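You operate a simulated robot arm through the tools that you are given. There is no shell and no other tool.

You are at the controls of a simulated robot arm. One attempt, no reset.

JOB
Wind about 0.8 m of cable onto the small drum, then brake it.
Fine: counter dial at COUNT, ZERO pressed once and the brake dial at FREE before the crank turns; the counter tells the length.
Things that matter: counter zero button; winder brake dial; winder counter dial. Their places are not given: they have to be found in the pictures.

It is judged by the outcome, as a careful person would: the job done as asked, and still so three seconds after it is handed in. It fails if anything else is knocked over, pushed out of place, dropped, spilled or broken.

ROBOT AND FRAMES
A 7-joint arm with a two-finger parallel gripper, fixed in place. Base frame: the origin is at the foot of the arm, x ahead of it, y to its left, z up. Units: m, degrees, N and s.
With the tool pointing down near the work surface it reaches from about 0.1 to 0.62 m from the base axis. Its first joint turns from -66.0 to 66.0 degrees. Payload 1.57 kg.
The tool frame sits at the grasp point between the pads (the TCP): z along the fingers, y along the line on which they close. The tips reach 0.03 m beyond it. The gripper opens to 0.08 m. The fingers are 0.017 m wide and 0.012 m thick; the gripper's body (0.04 by 0.082 m) begins 0.08 m behind the TCP.
Orientation is told as [roll, pitch, yaw] about the base's x, y, z axes, in that order, counted from this pose: with the fingers straight down and closing along the base's y, the tool's x points along the base's -x, its y along +y and its z along -z.

CONTROLS
- The arm moves only by the tool arm_command. Its arguments are lists of equal length, an entry for each row: "dp": the shift along the tool's x, y, z in units of 250 mm (1.0 is 250 mm), a list of three; "dr": the turn, a rotation vector about the tool's x, y, z in units of 120 degrees (1.0 is 120 degrees), a list of three. In form: {"dp": [[tx, ty, tz], ...], "dr": [[wx, wy, wz], ...]}. A call has 1 to 20 rows; each row is the pose to reach, as a shift and turn from the pose commanded when the call began, along the tool's axes at that moment. "jaw" is the closure, from 0 (fully open) to 1 (shut), set as the call begins (left out, the last holds). A call with a number of a shift or a turn outside -1 to 1 is refused whole. A row lasts 0.2 s, in which the tool goes at most 0.05 m and 8.6 degrees; a call with a longer step from one row to the next is refused whole, and so is a gripper value outside its range. A pose out of reach is approached as far as the arm can. The call stops where the force on the tool passes 90 N (or 10 N more than at its start, if that is more) or the arm is blocked; 0.2 s more then pass. Each finger travels about 0.072 m/s and halts on what it meets, pressing with about 35 N; the grip force reading is that of the motor and also rises with nothing between the fingers. The clock runs only during rows and for 0.2 s after the last one: add rows that repeat a pose to give the fingers time. It gives the time, the measured TCP pose, the force on the tool (base axes), the opening and the grip force at its end, in the units of the frame above (readings bear some noise), with the torque about the TCP (base axes, N m) and any sound that the robot's microphone picked up, and new pictures: "show" is both (left out), scene, wrist or none.
- Cameras (640 x 400 px; columns grow to the right, rows downward): "scene" is fixed at [0.0796, 0.4287, 1.4346]; the picture's right is [-0.68, -0.73, 0.00], its down [-0.40, 0.37, -0.84] and it looks along [0.62, -0.57, -0.55] (base axes); focal length 281 px, centre (320, 200). "wrist" rides on the gripper at [0.072, -0.007, -0.122] in the tool frame; the picture's right is [0.09, 1.00, 0.00], its down [-0.84, 0.08, -0.54] and it looks along [-0.54, 0.05, 0.84] (tool axes); focal length 238 px, centre (320, 200).
- point_at(camera, pixels): for up to 12 pixels [column, row] of the newest picture of that camera ("zoom" is the newest enlarged one), the place [x, y, z] in the base frame of the surface seen there, good to about 0.003 m, but the place of the scene camera against the robot may be out by one fixed shift of up to 0.025 m in any direction. It takes no simulated time.
- zoom(camera, box): a new picture of the part [left, top, right, bottom] of that camera's present view, enlarged. It takes no simulated time.
- job_done(): hands the job in; it is judged then, once.

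Open the gripper and draw the arm clear of the work before you hand the job in, unless the task says otherwise.

The tools are called by a JSON object that holds its "name" and its "arguments". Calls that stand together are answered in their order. arm_command: Moves the arm, as the interface text tells. Its arguments: {"type":"object","properties":{"dp":{"type":"array"},"dr":{"type":"array"},"jaw":{"type":"number"},"show":{"type":"string","enum":["both","scene","wrist","none"]}},"required":["dp","dr"]} The other tools are called the same way: point_at (camera, pixels) gives the place of the surface under pixels of a picture; zoom (camera, box) takes an enlarged picture of a part of a camera's view; job_done () hands the job in.

At the start:

```text
time_s: 0.0
ee_pos: [0.3423, 0.182, 1.2357]
orientation: [0.0, 0.0, 0.0]
wrist_force: [0.4, 0.1, 0.4]
torque: [0.01, -0.02, 0.04]
finger_gap: 0.0799
grasp_force: 0.0
```

scene: 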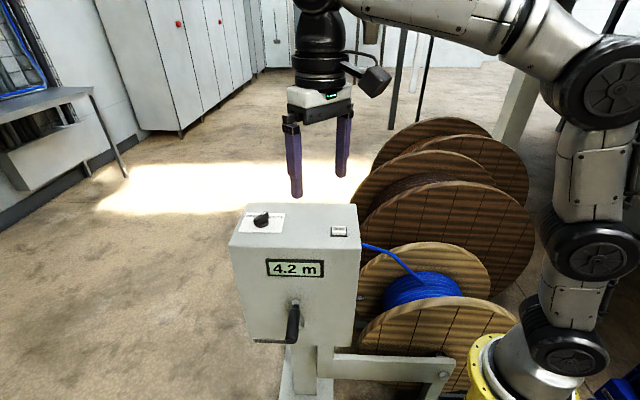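
wrist: 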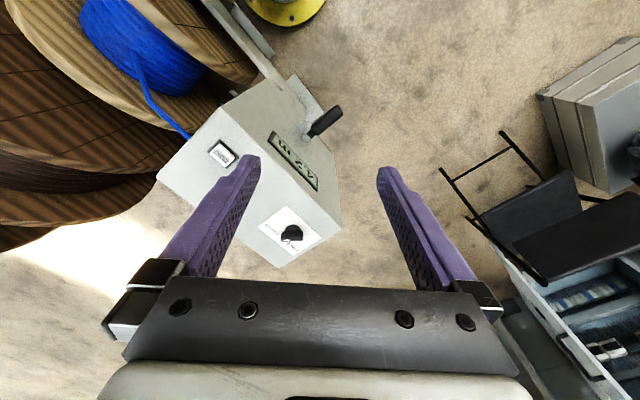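

The scene shows the winder box with a black dial (~262,220), a small button (~339,231), display 4.2 m and a crank (~294,322). I'll zoom in on these.

{"name": "zoom", "arguments": {"camera": "scene", "box": [220, 190, 380, 290]}}

{"name": "zoom", "arguments": {"camera": "wrist", "box": [180, 80, 360, 270]}}

{"name": "zoom", "arguments": {"camera": "scene", "box": [220, 260, 480, 400]}}

```text
4.00 times, centred on (300, 240) of scene
```

zoom: 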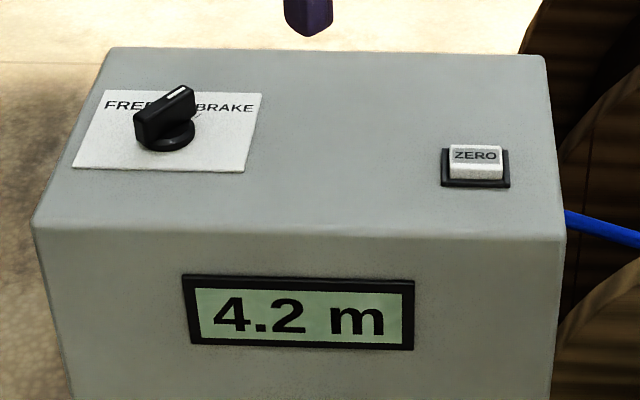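

```text
2.11 times, centred on (270, 175) of wrist
```

zoom: 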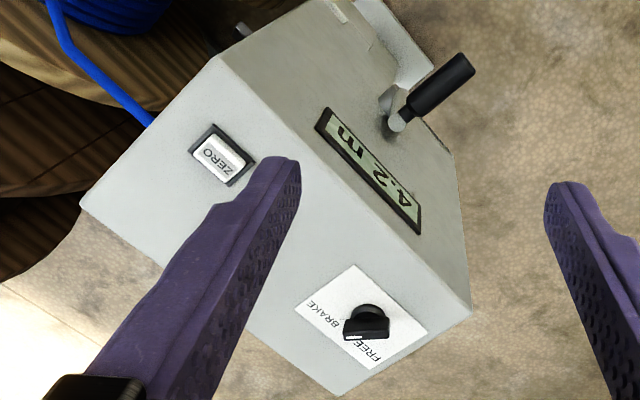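

```text
2.46 times, centred on (350, 330) of scene
```

zoom: 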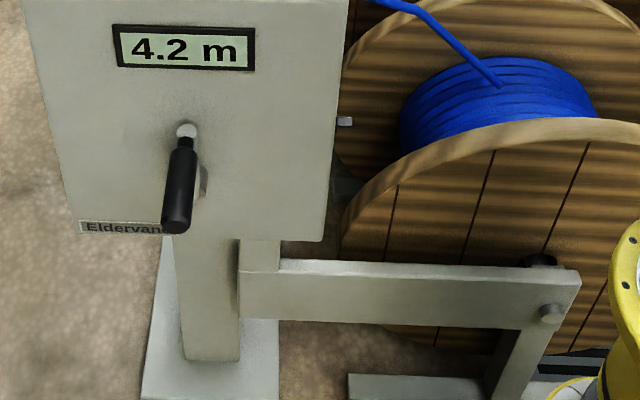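

The brake dial (FREE/BRAKE) and ZERO are on top; the counter dial isn't visible yet. I'll measure the box and its controls.

{"name": "point_at", "arguments": {"camera": "scene", "pixels": [[262, 225], [265, 213], [339, 230], [229, 246], [360, 249], [355, 204], [248, 204], [295, 305], [292, 338], [250, 340], [360, 311], [295, 269]]}}

{"name": "point_at", "arguments": {"camera": "wrist", "pixels": [[222, 154], [291, 233], [325, 120], [304, 137], [341, 231], [158, 180], [242, 100], [278, 266], [297, 163], [287, 240], [262, 240], [307, 237]]}}

```text
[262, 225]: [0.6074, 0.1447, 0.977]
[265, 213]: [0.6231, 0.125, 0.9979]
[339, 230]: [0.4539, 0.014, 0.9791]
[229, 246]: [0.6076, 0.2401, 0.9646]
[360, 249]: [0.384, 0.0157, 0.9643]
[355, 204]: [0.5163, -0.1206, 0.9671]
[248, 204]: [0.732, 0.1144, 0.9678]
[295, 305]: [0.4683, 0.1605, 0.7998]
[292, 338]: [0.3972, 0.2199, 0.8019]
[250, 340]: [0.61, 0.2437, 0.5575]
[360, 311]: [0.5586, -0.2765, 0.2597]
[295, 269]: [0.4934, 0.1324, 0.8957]
```

```text
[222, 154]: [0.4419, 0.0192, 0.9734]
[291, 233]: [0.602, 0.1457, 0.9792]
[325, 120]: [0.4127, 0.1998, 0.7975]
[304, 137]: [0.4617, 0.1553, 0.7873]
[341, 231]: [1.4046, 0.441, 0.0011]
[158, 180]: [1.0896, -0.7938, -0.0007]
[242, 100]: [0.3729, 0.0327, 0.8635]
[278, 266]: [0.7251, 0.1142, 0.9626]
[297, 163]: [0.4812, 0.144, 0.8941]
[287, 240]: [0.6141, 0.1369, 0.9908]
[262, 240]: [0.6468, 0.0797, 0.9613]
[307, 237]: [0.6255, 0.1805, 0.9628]
```

Box corners are around (0.60,0.24), (0.38,0.02), (0.52,-0.12), (0.73,0.11) with the top at z≈0.962. A small nub sticks out of the right side near wrist (247,93) / scene (360,298), so I zoom in there.

{"name": "zoom", "arguments": {"camera": "wrist", "box": [220, 70, 300, 120]}}

{"name": "zoom", "arguments": {"camera": "scene", "box": [330, 270, 394, 310]}}

{"name": "zoom", "arguments": {"camera": "scene", "box": [262, 280, 326, 320]}}

{"name": "zoom", "arguments": {"camera": "scene", "box": [240, 204, 288, 234]}}

```text
8.00 times, centred on (260, 95) of wrist
```

zoom: 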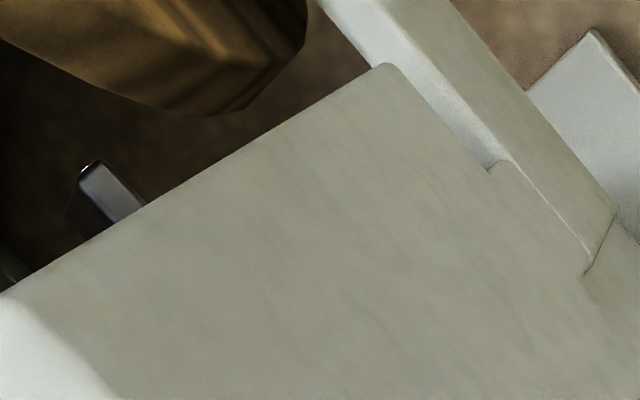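

```text
10.00 times, centred on (362, 290) of scene
```

zoom: 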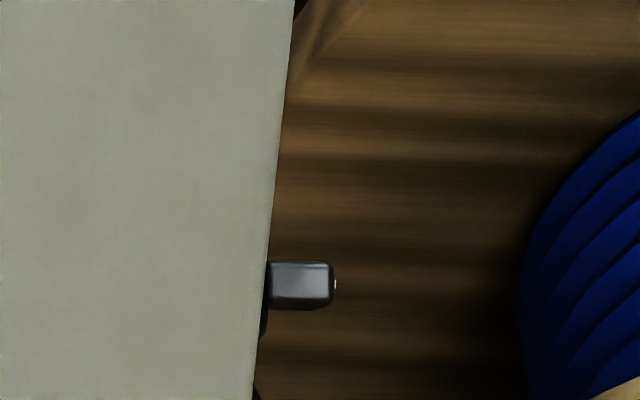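

```text
10.00 times, centred on (294, 300) of scene
```

zoom: 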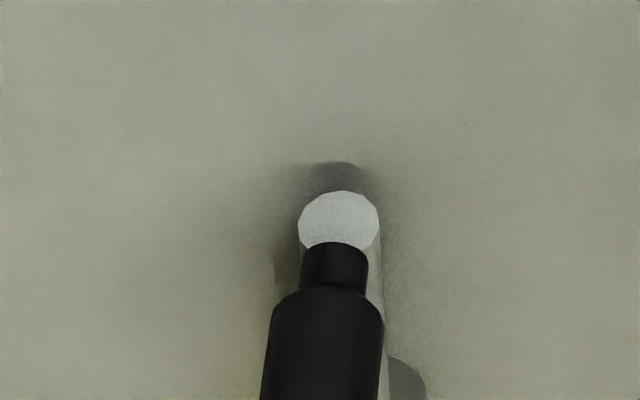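

```text
13.33 times, centred on (264, 219) of scene
```

zoom: 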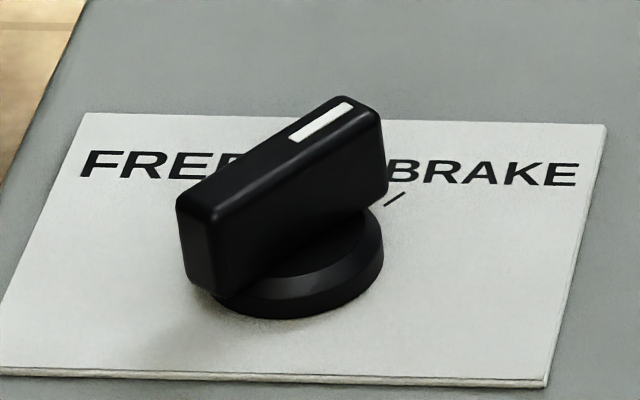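

There is a bar knob with a white dot on the right face (facing the robot base), probably the counter dial. I measure it.

{"name": "point_at", "arguments": {"camera": "scene", "pixels": [[359, 298], [361, 298], [362, 298], [363, 298], [294, 302], [294, 308], [301, 320], [292, 340], [250, 222], [350, 280]]}}

{"name": "point_at", "arguments": {"camera": "wrist", "pixels": [[232, 92], [233, 94], [231, 94], [235, 95], [242, 98], [305, 137], [312, 130], [338, 109], [267, 79], [220, 108]]}}

```text
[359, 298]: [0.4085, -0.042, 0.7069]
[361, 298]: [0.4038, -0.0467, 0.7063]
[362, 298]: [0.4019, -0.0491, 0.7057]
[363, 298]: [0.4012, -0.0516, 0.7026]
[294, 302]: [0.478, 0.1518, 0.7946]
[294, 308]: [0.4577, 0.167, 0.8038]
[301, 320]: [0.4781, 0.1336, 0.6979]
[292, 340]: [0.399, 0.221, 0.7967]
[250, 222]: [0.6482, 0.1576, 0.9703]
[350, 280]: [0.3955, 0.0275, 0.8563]
```

```text
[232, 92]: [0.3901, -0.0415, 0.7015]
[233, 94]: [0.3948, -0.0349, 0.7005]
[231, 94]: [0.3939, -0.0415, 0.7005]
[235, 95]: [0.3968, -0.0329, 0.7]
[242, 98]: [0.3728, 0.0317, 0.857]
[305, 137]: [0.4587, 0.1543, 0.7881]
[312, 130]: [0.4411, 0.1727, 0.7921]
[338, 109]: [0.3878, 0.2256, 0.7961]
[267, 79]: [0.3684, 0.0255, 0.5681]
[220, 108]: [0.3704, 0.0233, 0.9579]
```

The counter dial protrudes about 3 cm from the right face near (0.40,-0.04,0.70). I probe the drum and reels to learn the clearances.

{"name": "point_at", "arguments": {"camera": "scene", "pixels": [[420, 245], [485, 270], [420, 275], [365, 270], [362, 340], [440, 300], [510, 315], [420, 320], [370, 350], [360, 246], [400, 265], [440, 365]]}}

{"name": "point_at", "arguments": {"camera": "scene", "pixels": [[470, 185], [380, 200], [430, 120], [520, 160], [530, 230], [340, 365], [300, 385], [420, 270], [360, 300], [455, 340], [495, 330], [390, 300]]}}

```text
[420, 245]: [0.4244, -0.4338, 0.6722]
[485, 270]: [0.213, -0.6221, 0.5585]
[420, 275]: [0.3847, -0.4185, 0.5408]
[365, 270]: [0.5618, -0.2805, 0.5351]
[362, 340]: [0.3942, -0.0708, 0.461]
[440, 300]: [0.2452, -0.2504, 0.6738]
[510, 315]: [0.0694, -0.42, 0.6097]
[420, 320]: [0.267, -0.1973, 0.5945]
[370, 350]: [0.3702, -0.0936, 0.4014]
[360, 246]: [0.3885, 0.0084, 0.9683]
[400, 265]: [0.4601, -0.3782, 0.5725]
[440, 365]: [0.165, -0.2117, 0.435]
```

```text
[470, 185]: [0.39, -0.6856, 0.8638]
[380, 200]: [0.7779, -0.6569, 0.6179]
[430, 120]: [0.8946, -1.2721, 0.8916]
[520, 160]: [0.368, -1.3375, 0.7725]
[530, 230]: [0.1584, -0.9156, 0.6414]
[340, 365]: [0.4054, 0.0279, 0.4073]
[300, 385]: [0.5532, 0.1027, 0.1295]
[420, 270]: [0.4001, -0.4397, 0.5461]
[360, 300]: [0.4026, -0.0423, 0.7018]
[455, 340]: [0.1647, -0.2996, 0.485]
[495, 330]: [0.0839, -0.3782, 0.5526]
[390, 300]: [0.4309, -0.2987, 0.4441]
```

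The knob faces the robot base. I move the arm back and across at a safe height, yawing 45° so the wrist camera looks at the right face.

{"name": "arm_command", "arguments": {"dp": [[0.06, -0.16, 0.04], [0.12, -0.32, 0.08], [0.18, -0.48, 0.12], [0.24, -0.64, 0.16], [0.3, -0.8, 0.2], [0.36, -0.96, 0.24]], "dr": [[0, 0, -0.0625], [0, 0, -0.125], [0, 0, -0.1875], [0, 0, -0.25], [0, 0, -0.3125], [0, 0, -0.375]]}}

```text
time_s: 1.4
ee_pos: [0.2522, -0.0572, 1.1765]
orientation: [0.0, 0.0, 45.0]
wrist_force: [0.3, 0.2, -0.3]
torque: [0.0, 0.02, -0.06]
finger_gap: 0.08
grasp_force: 0.1
```

scene: 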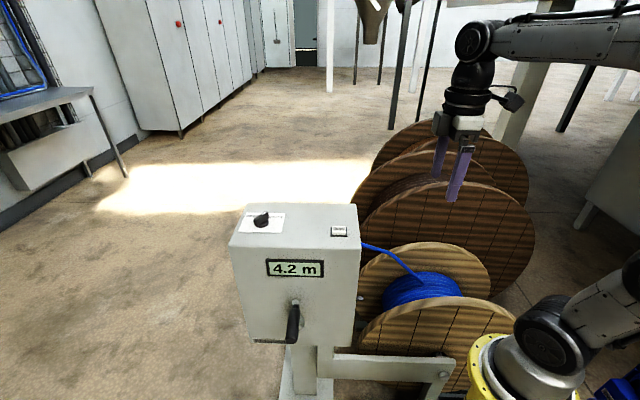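
wrist: 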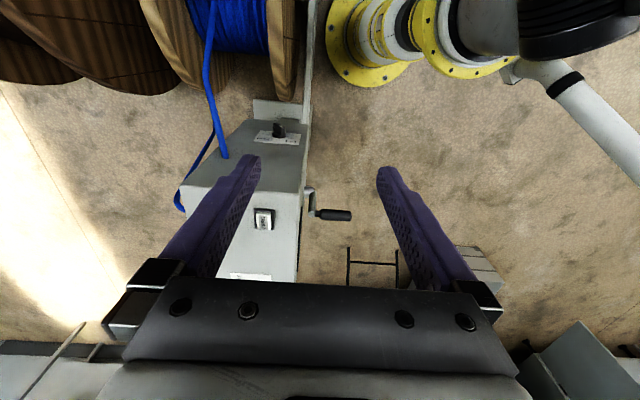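

The right face is now visible with the counter dial at about (279,130) on a labelled plate. I zoom in on it.

{"name": "zoom", "arguments": {"camera": "wrist", "box": [247, 110, 311, 150]}}

{"name": "zoom", "arguments": {"camera": "wrist", "box": [170, 80, 370, 280]}}

{"name": "point_at", "arguments": {"camera": "wrist", "pixels": [[277, 124], [282, 129], [258, 135], [298, 139], [245, 118], [303, 190], [224, 158], [212, 95], [265, 100], [290, 95], [220, 130], [264, 218]]}}

```text
10.00 times, centred on (279, 130) of wrist
```

zoom: 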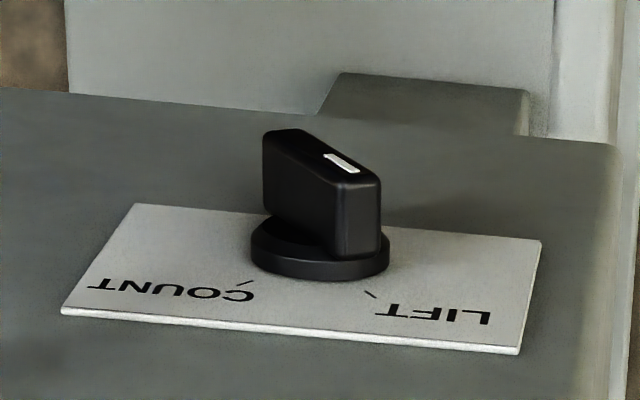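

```text
2.00 times, centred on (270, 180) of wrist
```

zoom: 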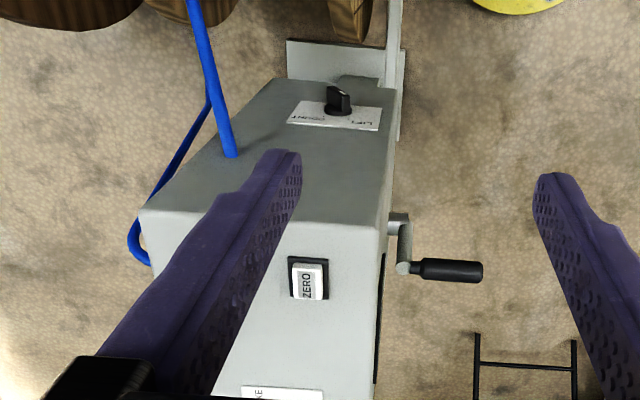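

```text
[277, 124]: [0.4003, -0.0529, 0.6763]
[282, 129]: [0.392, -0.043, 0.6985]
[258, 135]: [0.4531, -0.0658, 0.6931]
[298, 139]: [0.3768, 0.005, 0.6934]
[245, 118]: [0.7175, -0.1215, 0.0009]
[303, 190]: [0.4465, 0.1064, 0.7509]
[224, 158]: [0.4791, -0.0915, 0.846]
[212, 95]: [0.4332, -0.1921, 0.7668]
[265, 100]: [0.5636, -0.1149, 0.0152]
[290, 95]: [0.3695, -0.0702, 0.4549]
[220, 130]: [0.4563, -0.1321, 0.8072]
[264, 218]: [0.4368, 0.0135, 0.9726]
```

The counter dial reads LIFT: its mark points up-front, and COUNT is 90° clockwise toward the back. I close the fingers and come down outside the right face, tilting the tool 40° to look at it closely.

{"name": "arm_command", "arguments": {"dp": [[0, -0.065, 0.16], [0, -0.13, 0.32], [0, -0.195, 0.48], [0, -0.26, 0.64], [0, -0.325, 0.8]], "dr": [[0, -0.0667, 0], [0, -0.1333, 0], [0, -0.2, 0], [0, -0.2667, 0], [0, -0.3333, 0]], "jaw": 1}}

```text
time_s: 2.6
ee_pos: [0.3102, -0.1145, 0.9765]
orientation: [-0.1, -40.1, 44.9]
wrist_force: [0.0, 0.6, 0.0]
torque: [-0.04, -0.04, 0.01]
finger_gap: 0.0004
grasp_force: 21.5
```

scene: 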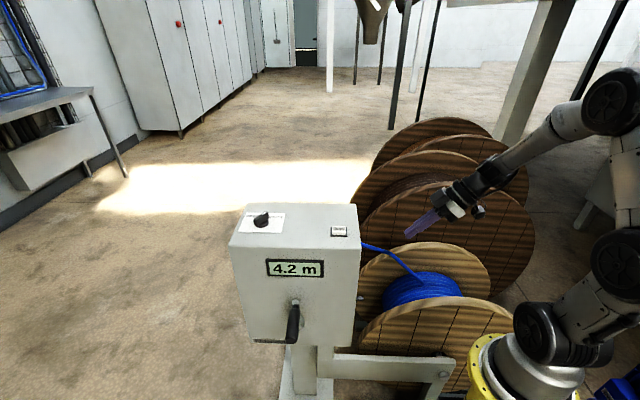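
wrist: 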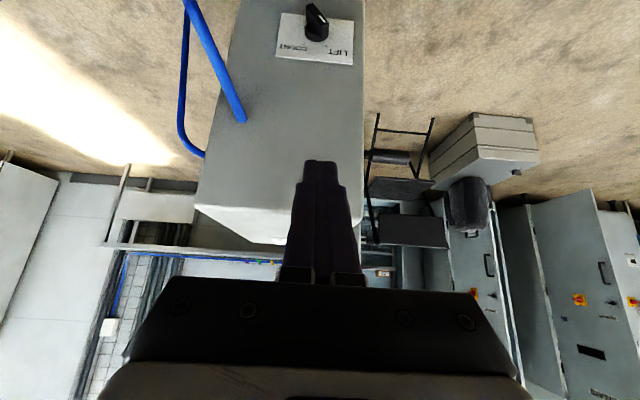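

The dial is at (316,22) with clear line of sight. I zoom and measure the dial geometry and the cable.

{"name": "zoom", "arguments": {"camera": "wrist", "box": [266, 0, 362, 68]}}

{"name": "point_at", "arguments": {"camera": "wrist", "pixels": [[314, 6], [322, 28], [318, 18], [316, 39], [278, 57], [353, 64], [280, 14], [240, 122], [200, 20], [190, 2], [363, 130], [215, 130]]}}

```text
5.88 times, centred on (314, 34) of wrist
```

zoom: 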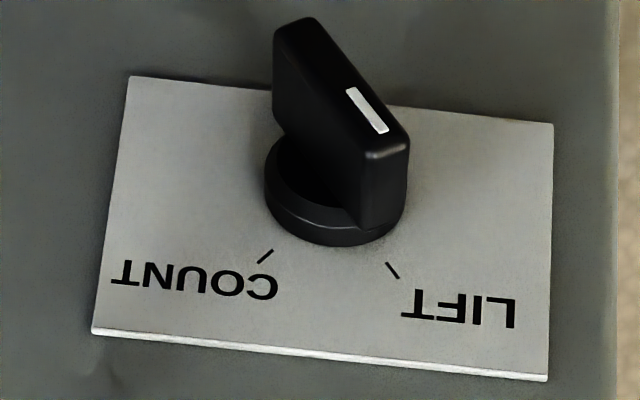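

```text
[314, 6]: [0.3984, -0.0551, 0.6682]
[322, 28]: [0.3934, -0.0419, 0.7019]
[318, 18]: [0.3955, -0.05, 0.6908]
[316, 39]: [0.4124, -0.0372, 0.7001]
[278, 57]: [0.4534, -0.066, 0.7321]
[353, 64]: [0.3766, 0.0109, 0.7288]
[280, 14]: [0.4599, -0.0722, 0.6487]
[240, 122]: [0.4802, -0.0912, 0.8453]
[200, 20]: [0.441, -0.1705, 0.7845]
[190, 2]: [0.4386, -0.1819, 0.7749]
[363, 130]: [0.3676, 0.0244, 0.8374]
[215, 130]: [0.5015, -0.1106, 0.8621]
```

The dial centre is about s=0.314 along the face, z≈0.685, and the bar is at about -35°. I lower to a pre-contact point in front of the dial, slightly to the LIFT side.

{"name": "arm_command", "arguments": {"dp": [[0.0764, 0.0232, 0.1308], [0.1528, 0.0464, 0.2616], [0.2292, 0.0696, 0.3924], [0.3056, 0.0928, 0.5232], [0.382, 0.116, 0.654]], "dr": [[0, 0, 0], [0, 0, 0], [0, 0, 0], [0, 0, 0], [0, 0, 0]]}}

```text
time_s: 3.8
ee_pos: [0.3124, -0.0708, 0.7883]
orientation: [0.1, -40.0, 44.9]
wrist_force: [0.1, -0.3, 0.2]
torque: [0.02, 0.0, 0.0]
finger_gap: 0.0
grasp_force: 21.3
```

scene: 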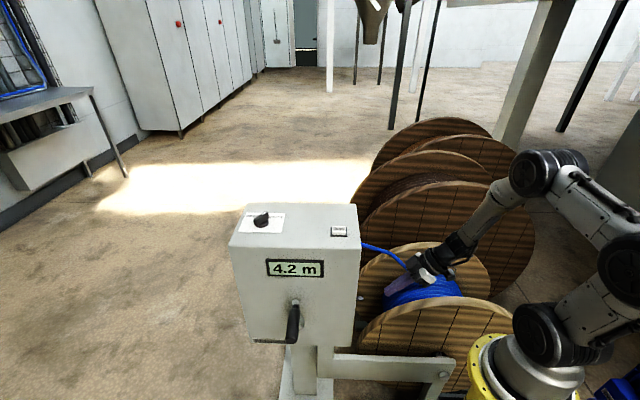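
wrist: 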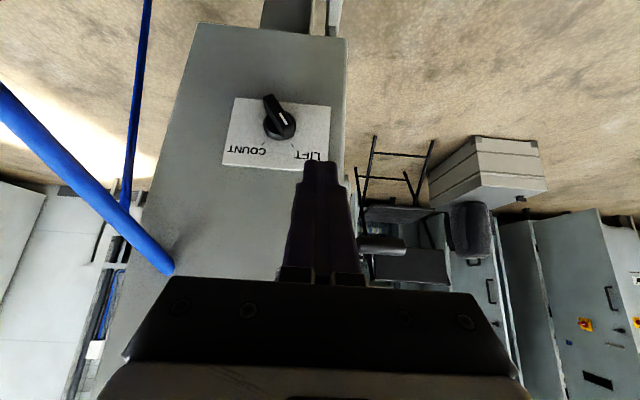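

{"name": "zoom", "arguments": {"camera": "wrist", "box": [216, 80, 344, 180]}}

{"name": "point_at", "arguments": {"camera": "wrist", "pixels": [[268, 97], [285, 125], [279, 113], [276, 135], [235, 98], [224, 163], [331, 105], [321, 165], [60, 150], [320, 165], [100, 195], [30, 112]]}}

```text
4.00 times, centred on (280, 130) of wrist
```

zoom: 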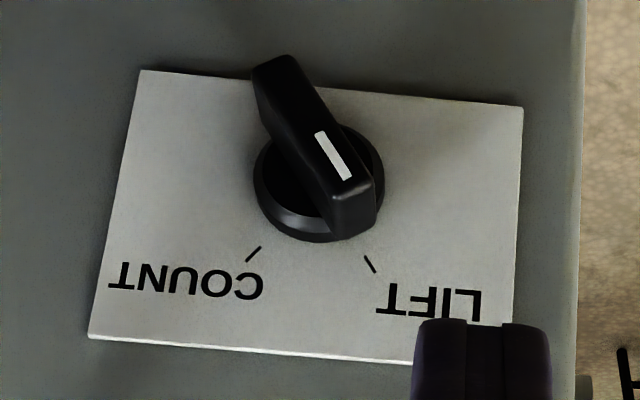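

```text
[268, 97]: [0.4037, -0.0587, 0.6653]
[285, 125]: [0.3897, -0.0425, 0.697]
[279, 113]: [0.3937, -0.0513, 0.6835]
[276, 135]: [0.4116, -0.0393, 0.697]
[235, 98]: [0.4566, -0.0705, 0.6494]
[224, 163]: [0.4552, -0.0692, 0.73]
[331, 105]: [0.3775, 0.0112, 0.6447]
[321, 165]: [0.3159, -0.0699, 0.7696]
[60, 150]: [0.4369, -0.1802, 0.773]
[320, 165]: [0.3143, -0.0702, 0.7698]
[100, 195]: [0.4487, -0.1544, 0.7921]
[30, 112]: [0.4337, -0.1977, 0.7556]
```

The tips hang at (322,160) in the picture, and the bar is at -34° with its centre near s=0.316, z=0.681. I move in along the tool axis on the LIFT side of the bar, without touching it yet.

{"name": "arm_command", "arguments": {"dp": [[-0.003, 0, 0.094], [-0.006, 0, 0.188], [-0.01, 0, 0.282], [-0.013, 0, 0.376]], "dr": [[0, 0, 0], [0, 0, 0], [0, 0, 0], [0, 0, 0]]}}

{"name": "zoom", "arguments": {"camera": "wrist", "box": [216, 90, 376, 210]}}

```text
time_s: 4.8
ee_pos: [0.3569, -0.0258, 0.7188]
orientation: [0.0, -39.9, 44.9]
wrist_force: [-0.4, -0.9, 0.3]
torque: [0.03, -0.02, 0.03]
finger_gap: 0.0
grasp_force: 21.3
```

scene: 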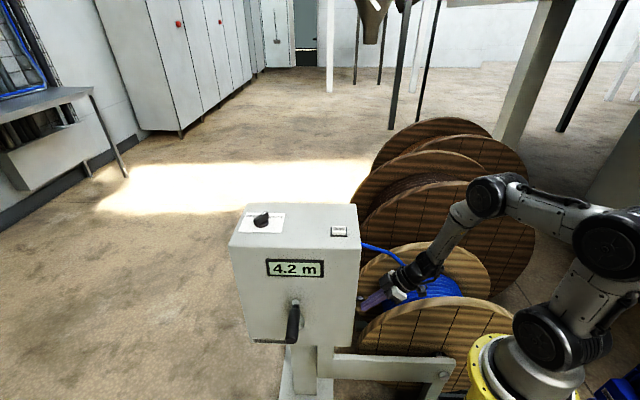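
wrist: 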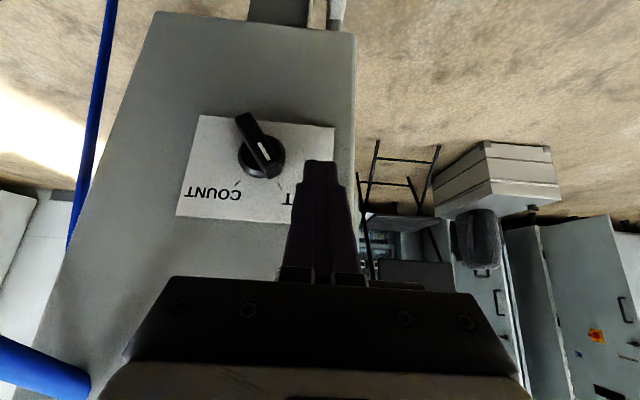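

```text
3.33 times, centred on (296, 150) of wrist
```

zoom: 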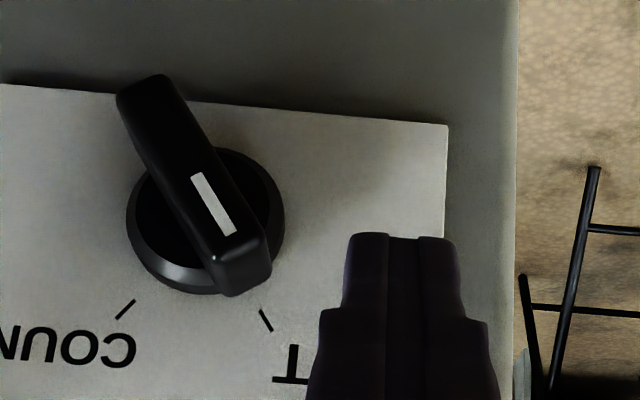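

The tip is beside the bar with about a 16 mm gap and just below its upper end, which suits the push. I check how near the cable at (40,365) is before moving sideways.

{"name": "point_at", "arguments": {"camera": "wrist", "pixels": [[40, 365], [80, 380], [5, 350], [75, 230]]}}

```text
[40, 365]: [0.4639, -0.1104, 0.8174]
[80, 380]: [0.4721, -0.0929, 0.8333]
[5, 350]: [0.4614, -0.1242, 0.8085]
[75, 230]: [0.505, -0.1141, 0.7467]
```

The cable is at s≈0.41, and the hand will reach only s≈0.35, so the way is clear. I push the bar's upper end toward COUNT in small steps.

{"name": "arm_command", "arguments": {"dp": [[0, -0.02, 0], [0, -0.04, 0], [0, -0.06, 0], [0, -0.075, 0], [0, -0.09, 0], [0, -0.1, 0], [0, -0.11, 0]], "dr": [[0, 0, 0], [0, 0, 0], [0, 0, 0], [0, 0, 0], [0, 0, 0], [0, 0, 0], [0, 0, 0]], "show": "wrist"}}

{"name": "zoom", "arguments": {"camera": "wrist", "box": [216, 90, 376, 210]}}

```text
time_s: 6.4
ee_pos: [0.3687, -0.0381, 0.7177]
orientation: [1.5, -40.6, 44.8]
wrist_force: [-49.5, 27.2, 46.3]
torque: [0.77, 0.25, 0.64]
finger_gap: 0.0
grasp_force: 21.4
```

wrist: 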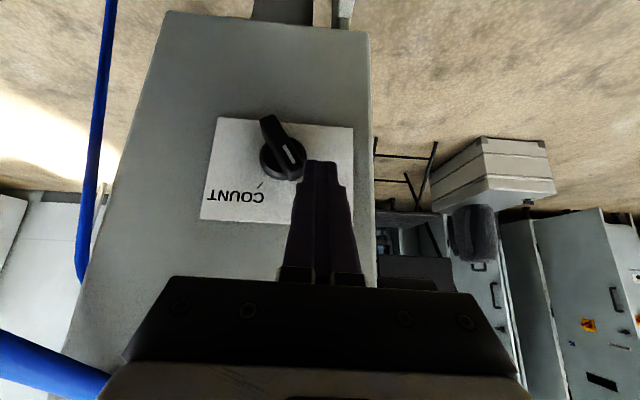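

```text
3.33 times, centred on (296, 150) of wrist
```

zoom: 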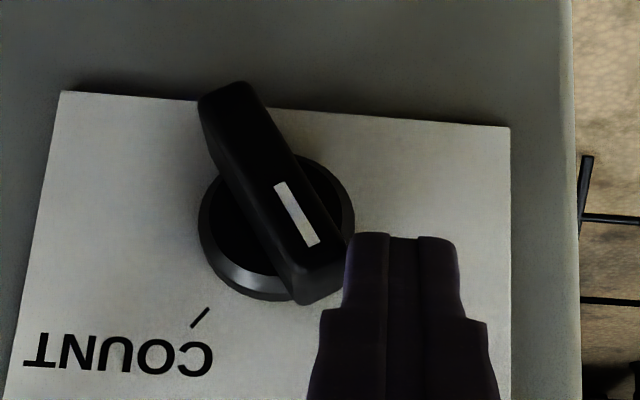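

The bar didn't turn: ~70 N with a strong upward part, meaning the finger's shoulder sits on the bar's end. I back off and tilt the tool to 60° so only the narrow tip reaches beside the bar.

{"name": "arm_command", "arguments": {"dp": [[0, 0.06, 0], [0, 0.12, 0], [0, 0.12, -0.1], [0, 0.12, -0.2], [0, 0.12, -0.2], [0, 0.12, -0.2], [0, 0.12, -0.2]], "dr": [[0, 0, 0], [0, 0, 0], [0, 0, 0], [0, 0, 0], [0, -0.055, 0], [0, -0.11, 0], [0, -0.1667, 0]]}}

{"name": "zoom", "arguments": {"camera": "wrist", "box": [216, 90, 376, 210]}}

```text
time_s: 8.0
ee_pos: [0.3328, -0.0487, 0.7564]
orientation: [-0.1, -60.2, 45.1]
wrist_force: [0.2, 0.4, -0.7]
torque: [0.01, 0.0, 0.0]
finger_gap: 0.0001
grasp_force: 21.1
```

scene: 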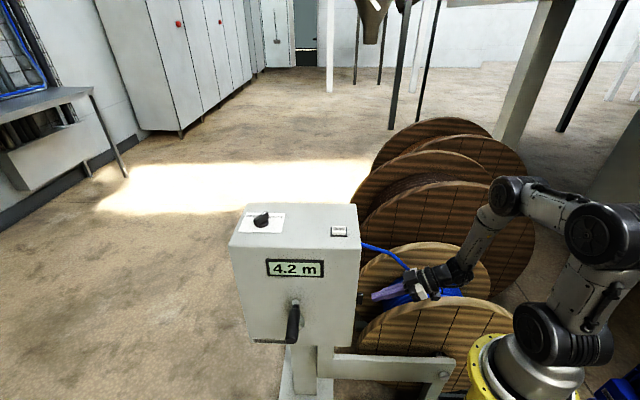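
wrist: 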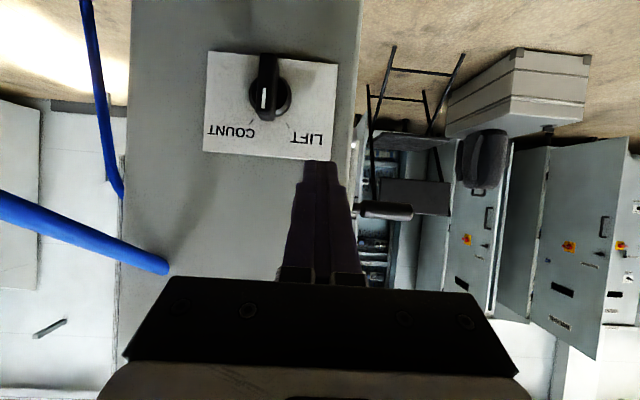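

```text
3.33 times, centred on (296, 150) of wrist
```

zoom: 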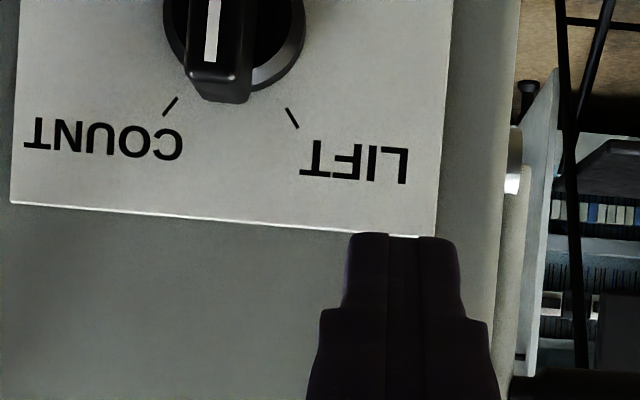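

The dial actually did turn: the bar at (266,85) is now near vertical, between LIFT and COUNT. I measure its angle.

{"name": "zoom", "arguments": {"camera": "wrist", "box": [202, 40, 346, 160]}}

{"name": "point_at", "arguments": {"camera": "wrist", "pixels": [[268, 58], [264, 108], [265, 90], [209, 52], [203, 150], [337, 65], [332, 160], [253, 123], [293, 125]]}}

```text
3.33 times, centred on (274, 100) of wrist
```

zoom: 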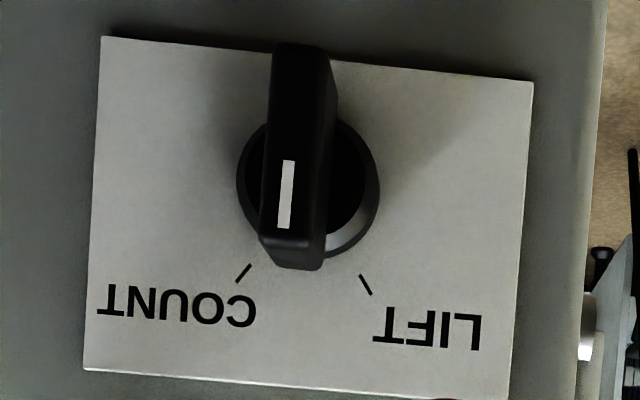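

```text
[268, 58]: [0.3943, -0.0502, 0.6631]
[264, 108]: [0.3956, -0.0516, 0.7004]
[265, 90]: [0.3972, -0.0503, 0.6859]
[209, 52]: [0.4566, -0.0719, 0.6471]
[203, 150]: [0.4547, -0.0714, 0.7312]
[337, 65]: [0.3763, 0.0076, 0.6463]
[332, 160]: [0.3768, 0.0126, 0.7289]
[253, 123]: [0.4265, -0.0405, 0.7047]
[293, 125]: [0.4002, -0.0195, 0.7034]
```

The bar now stands vertical, midway; COUNT is about 36° further (tick at (253,123)). I move in again with the tip next to its upper end and push further toward COUNT.

{"name": "arm_command", "arguments": {"dp": [[0.033, 0, 0.058], [0.066, 0, 0.115], [0.099, 0, 0.173], [0.099, -0.04, 0.173], [0.099, -0.07, 0.173], [0.099, -0.085, 0.173], [0.099, -0.1, 0.173], [0.099, -0.11, 0.173]], "dr": [[0, 0, 0], [0, 0, 0], [0, 0, 0], [0, 0, 0], [0, 0, 0], [0, 0, 0], [0, 0, 0], [0, 0, 0]]}}

{"name": "zoom", "arguments": {"camera": "wrist", "box": [216, 90, 376, 210]}}

```text
time_s: 9.8
ee_pos: [0.3686, -0.0491, 0.7147]
orientation: [0.2, -60.0, 45.0]
wrist_force: [0.6, -1.0, 0.3]
torque: [0.02, 0.03, -0.02]
finger_gap: 0.0001
grasp_force: 21.6
```

scene: 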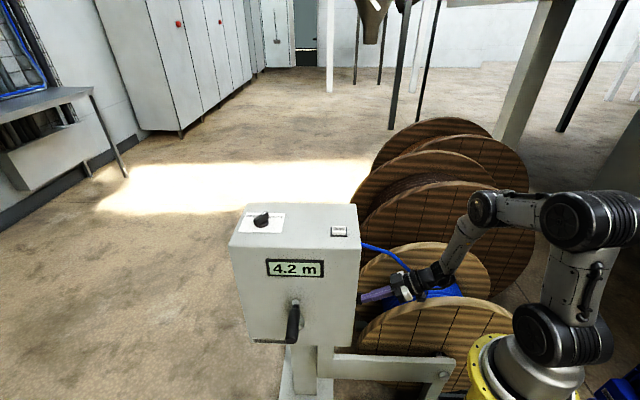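
wrist: 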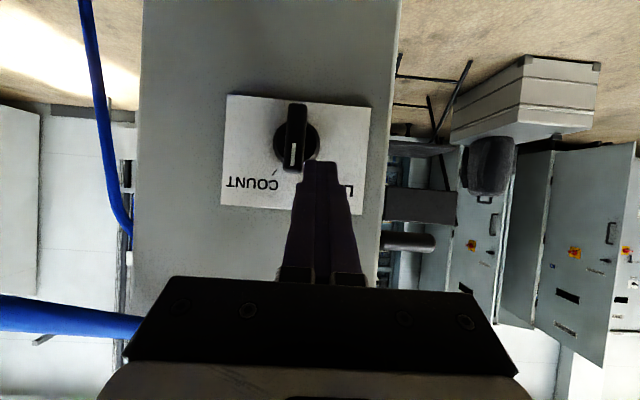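

```text
3.33 times, centred on (296, 150) of wrist
```

zoom: 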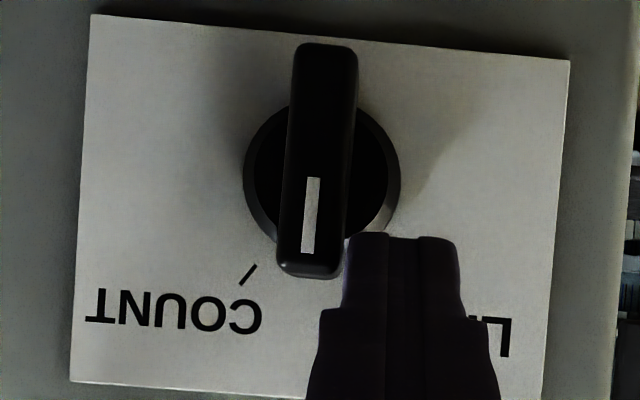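

The tip edge now just touches the bar's upper end with a good overlap and no shoulder contact. I continue pushing by about 12 mm in small steps.

{"name": "arm_command", "arguments": {"dp": [[0, -0.012, 0], [0, -0.024, 0], [0, -0.036, 0], [0, -0.048, 0], [0, -0.048, 0]], "dr": [[0, 0, 0], [0, 0, 0], [0, 0, 0], [0, 0, 0], [0, 0, 0]], "show": "wrist"}}

{"name": "zoom", "arguments": {"camera": "wrist", "box": [216, 90, 376, 210]}}

```text
time_s: 11.0
ee_pos: [0.3752, -0.0573, 0.7138]
orientation: [0.4, -60.2, 44.8]
wrist_force: [-11.3, 8.9, 10.9]
torque: [0.34, 0.0, 0.33]
finger_gap: 0.0
grasp_force: 21.2
```

wrist: 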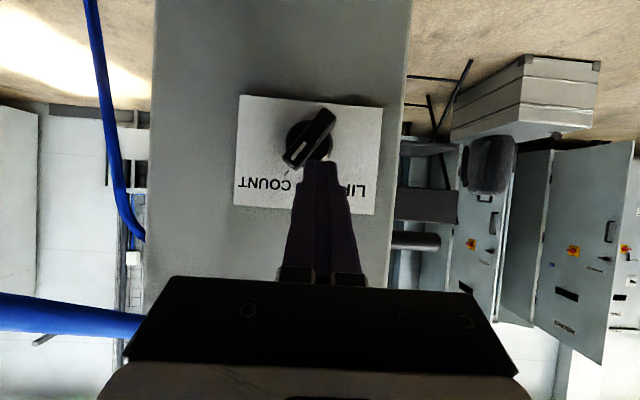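

```text
3.33 times, centred on (296, 150) of wrist
```

zoom: 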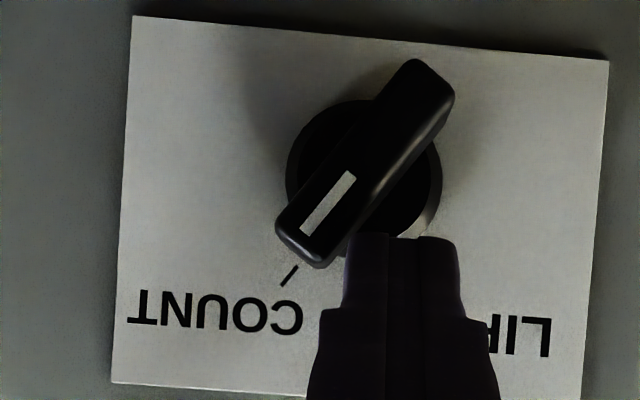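

The dial now points to the COUNT tick. I back the finger off sideways, then withdraw and check.

{"name": "arm_command", "arguments": {"dp": [[0, 0.06, 0], [0, 0.06, -0.12], [0, 0.06, -0.28], [0, 0.06, -0.4]], "dr": [[0, 0, 0], [0, 0, 0], [0, 0, 0], [0, 0, 0]]}}

{"name": "zoom", "arguments": {"camera": "wrist", "box": [216, 60, 376, 180]}}

```text
time_s: 12.0
ee_pos: [0.3058, -0.1112, 0.7648]
orientation: [-0.1, -59.9, 45.1]
wrist_force: [-0.2, 0.1, -0.3]
torque: [0.01, 0.01, 0.0]
finger_gap: 0.0
grasp_force: 21.5
```

scene: 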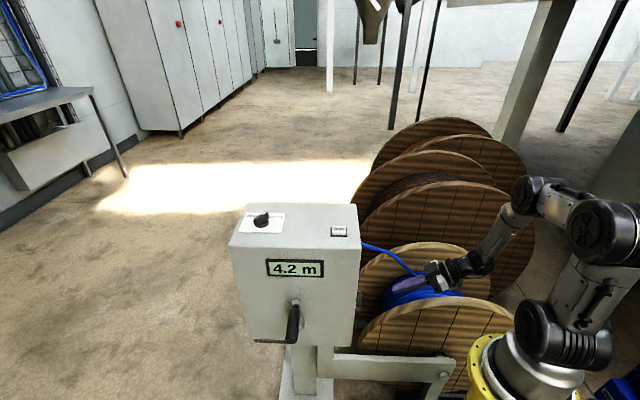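
wrist: 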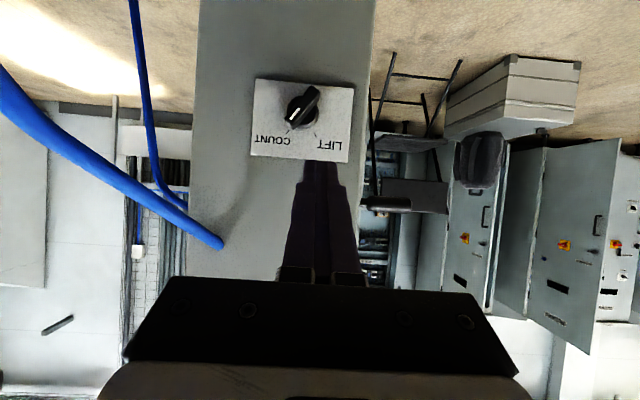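

```text
3.33 times, centred on (296, 120) of wrist
```

zoom: 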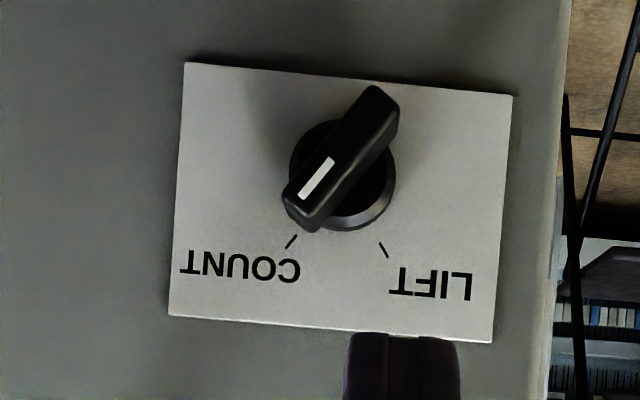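

The counter dial sits on COUNT. Next I rise straight up while bringing the tool back to vertical, heading for the ZERO button.

{"name": "arm_command", "arguments": {"dp": [[-0.112, 0, -0.08], [-0.224, 0, -0.16], [-0.336, 0, -0.23], [-0.448, 0, -0.31], [-0.56, 0, -0.385], [-0.672, 0, -0.46], [-0.784, 0, -0.535], [-0.895, 0, -0.61]], "dr": [[0, 0.0625, 0], [0, 0.125, 0], [0, 0.1875, 0], [0, 0.25, 0], [0, 0.3125, 0], [0, 0.375, 0], [0, 0.4375, 0], [0, 0.5, 0]]}}

```text
time_s: 13.8
ee_pos: [0.2894, -0.1219, 1.034]
orientation: [0.0, 0.2, 45.0]
wrist_force: [0.7, 0.7, -0.2]
torque: [0.02, 0.0, -0.02]
finger_gap: 0.0
grasp_force: 21.6
```

scene: 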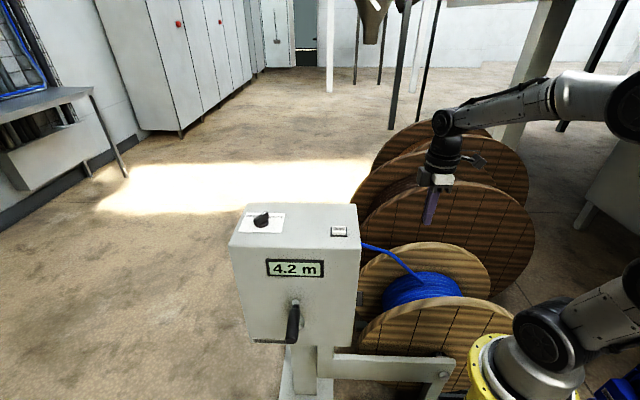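
wrist: 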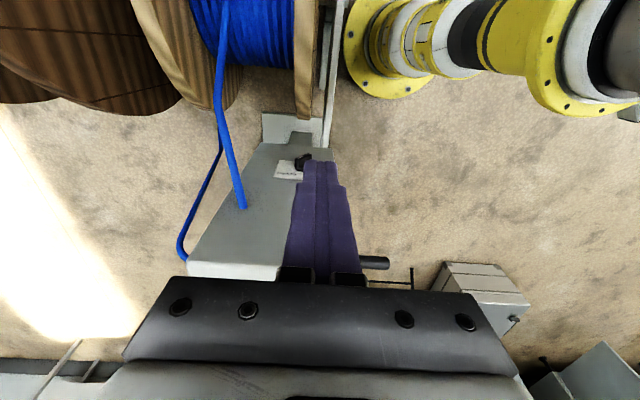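

I lift a bit more and move forward over the box edge toward ZERO, staying high to look at the button and brake dial.

{"name": "arm_command", "arguments": {"dp": [[0, 0, -0.16], [0, 0, -0.32], [-0.15, -0.01, -0.32], [-0.3, -0.02, -0.32], [-0.45, -0.03, -0.32], [-0.56, -0.036, -0.32]], "dr": [[0, 0, 0], [0, 0, 0], [0, 0, 0], [0, 0, 0], [0, 0, 0], [0, 0, 0]], "show": "wrist"}}

{"name": "zoom", "arguments": {"camera": "wrist", "box": [200, 80, 440, 280]}}

```text
time_s: 15.2
ee_pos: [0.3985, -0.0302, 1.115]
orientation: [0.0, 0.0, 45.0]
wrist_force: [-0.5, 0.8, -0.8]
torque: [0.03, -0.03, 0.02]
finger_gap: 0.0
grasp_force: 21.1
```

wrist: 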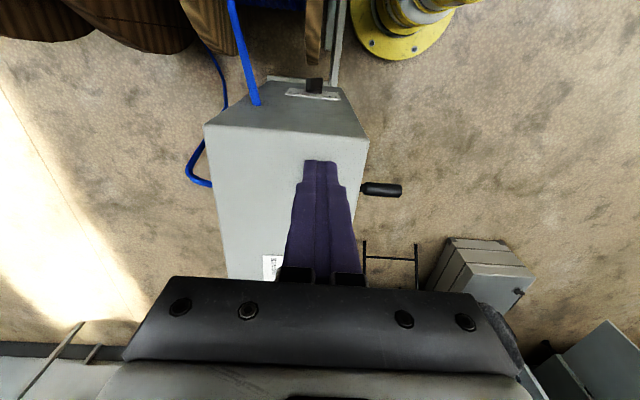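

```text
2.00 times, centred on (320, 180) of wrist
```

zoom: 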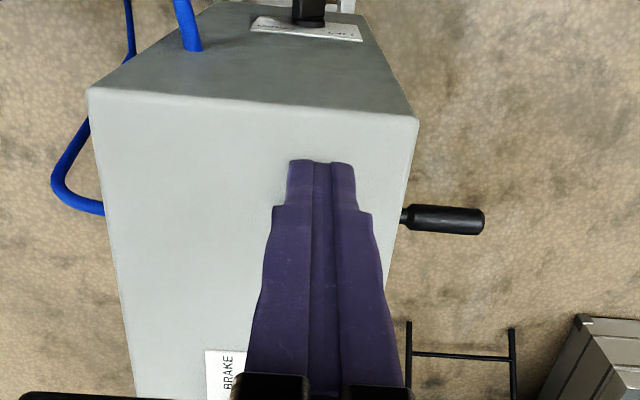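

The fingers hide ZERO in this view, so I shift sideways by 5 cm to see and re-measure it.

{"name": "arm_command", "arguments": {"dp": [[0, -0.12, 0], [0, -0.24, 0]], "dr": [[0, 0, 0], [0, 0, 0]], "show": "wrist"}}

{"name": "zoom", "arguments": {"camera": "wrist", "box": [280, 100, 440, 220]}}

```text
time_s: 15.8
ee_pos: [0.4387, -0.0727, 1.1154]
orientation: [0.0, 0.0, 45.0]
wrist_force: [-0.2, 0.2, -0.2]
torque: [0.03, 0.01, 0.03]
finger_gap: 0.0
grasp_force: 21.2
```

wrist: 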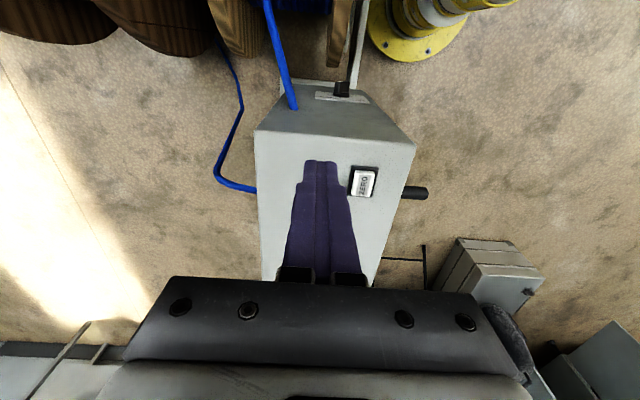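

```text
3.33 times, centred on (360, 160) of wrist
```

zoom: 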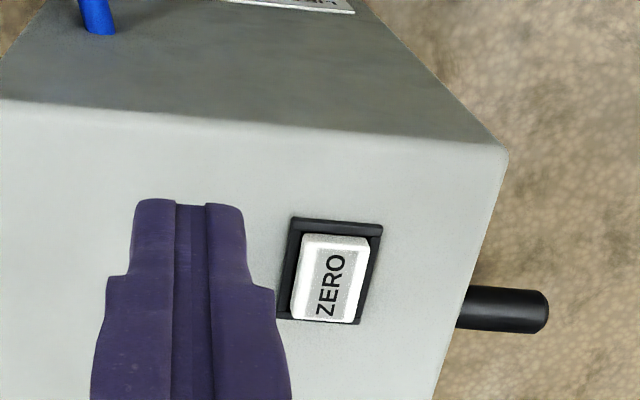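

{"name": "point_at", "arguments": {"camera": "zoom", "pixels": [[332, 280], [305, 250], [362, 255], [350, 310], [300, 310], [290, 225], [380, 235]]}}

```text
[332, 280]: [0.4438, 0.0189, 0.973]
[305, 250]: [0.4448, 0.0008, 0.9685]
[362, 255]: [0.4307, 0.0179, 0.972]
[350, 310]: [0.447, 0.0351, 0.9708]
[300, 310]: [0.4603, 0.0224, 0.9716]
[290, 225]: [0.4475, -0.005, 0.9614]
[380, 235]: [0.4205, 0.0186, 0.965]
```

ZERO's centre is at about (0.4445, 0.0185, 0.973). I move the closed tips over it and lower to just above it.

{"name": "arm_command", "arguments": {"dp": [[-0.1, 0.08, 0], [-0.2, 0.16, 0], [-0.274, 0.2416, 0], [-0.274, 0.2416, 0.15], [-0.274, 0.2416, 0.3], [-0.274, 0.2416, 0.4]], "dr": [[0, 0, 0], [0, 0, 0], [0, 0, 0], [0, 0, 0], [0, 0, 0], [0, 0, 0]]}}

{"name": "zoom", "arguments": {"camera": "scene", "box": [300, 190, 380, 250]}}

{"name": "zoom", "arguments": {"camera": "wrist", "box": [240, 100, 400, 220]}}

```text
time_s: 17.2
ee_pos: [0.4445, 0.0186, 1.0136]
orientation: [0.0, 0.1, 45.0]
wrist_force: [0.0, -1.0, 0.4]
torque: [-0.01, -0.02, 0.02]
finger_gap: 0.0
grasp_force: 21.1
```

scene: 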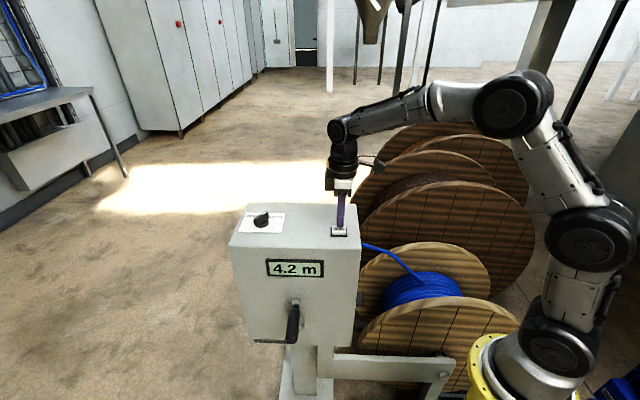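
wrist: 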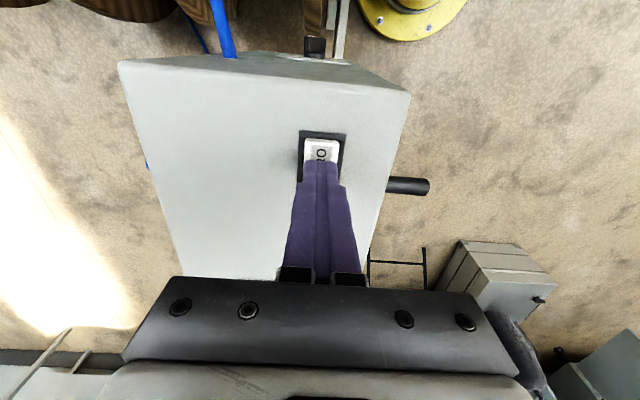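

```text
6.67 times, centred on (340, 220) of scene
```

zoom: 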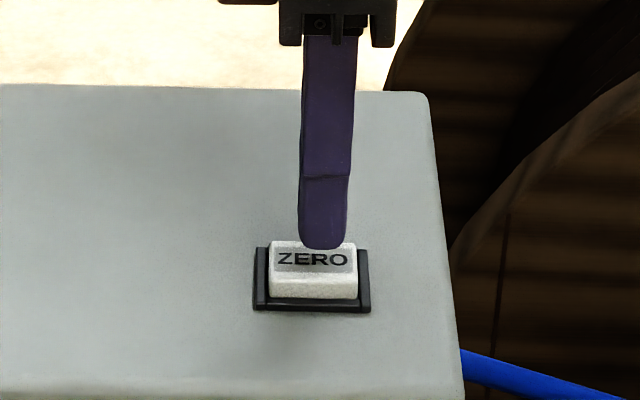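

```text
3.33 times, centred on (320, 160) of wrist
```

zoom: 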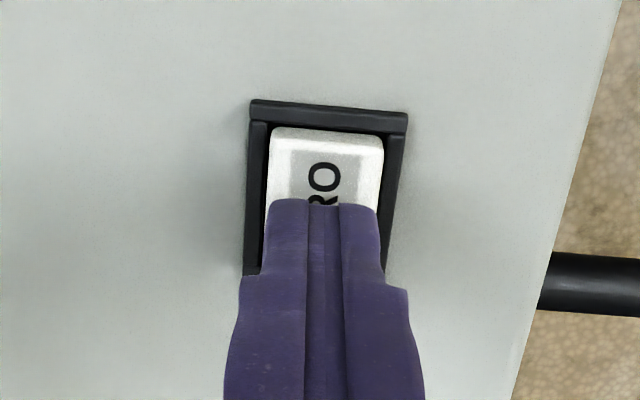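

The tip is centred about 1 cm above the button. I press down gently.

{"name": "arm_command", "arguments": {"dp": [[0, 0, 0.02], [0, 0, 0.036], [0, 0, 0.048], [0, 0, 0.06]], "dr": [[0, 0, 0], [0, 0, 0], [0, 0, 0], [0, 0, 0]]}}

{"name": "zoom", "arguments": {"camera": "scene", "box": [240, 190, 380, 290]}}

```text
time_s: 18.2
ee_pos: [0.445, 0.0175, 1.0002]
orientation: [0.1, 0.1, 45.0]
wrist_force: [-1.8, 1.3, 2.7]
torque: [0.02, 0.05, -0.05]
finger_gap: 0.0
grasp_force: 20.7
```

scene: 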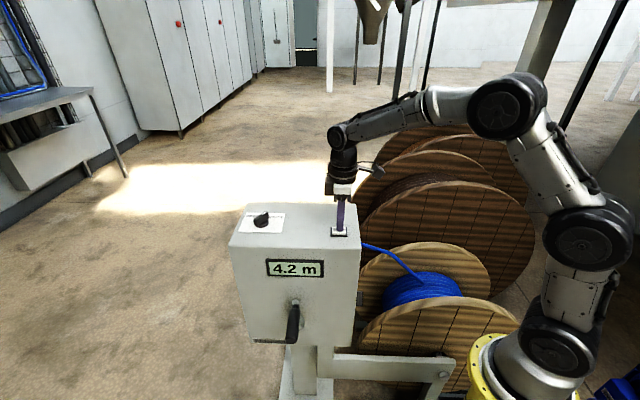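
wrist: 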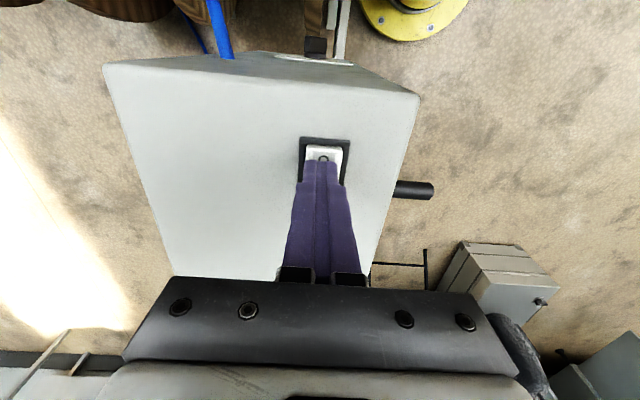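

```text
4.00 times, centred on (310, 240) of scene
```

zoom: 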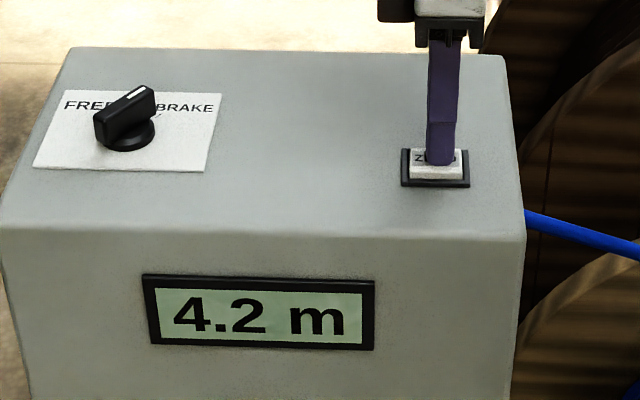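

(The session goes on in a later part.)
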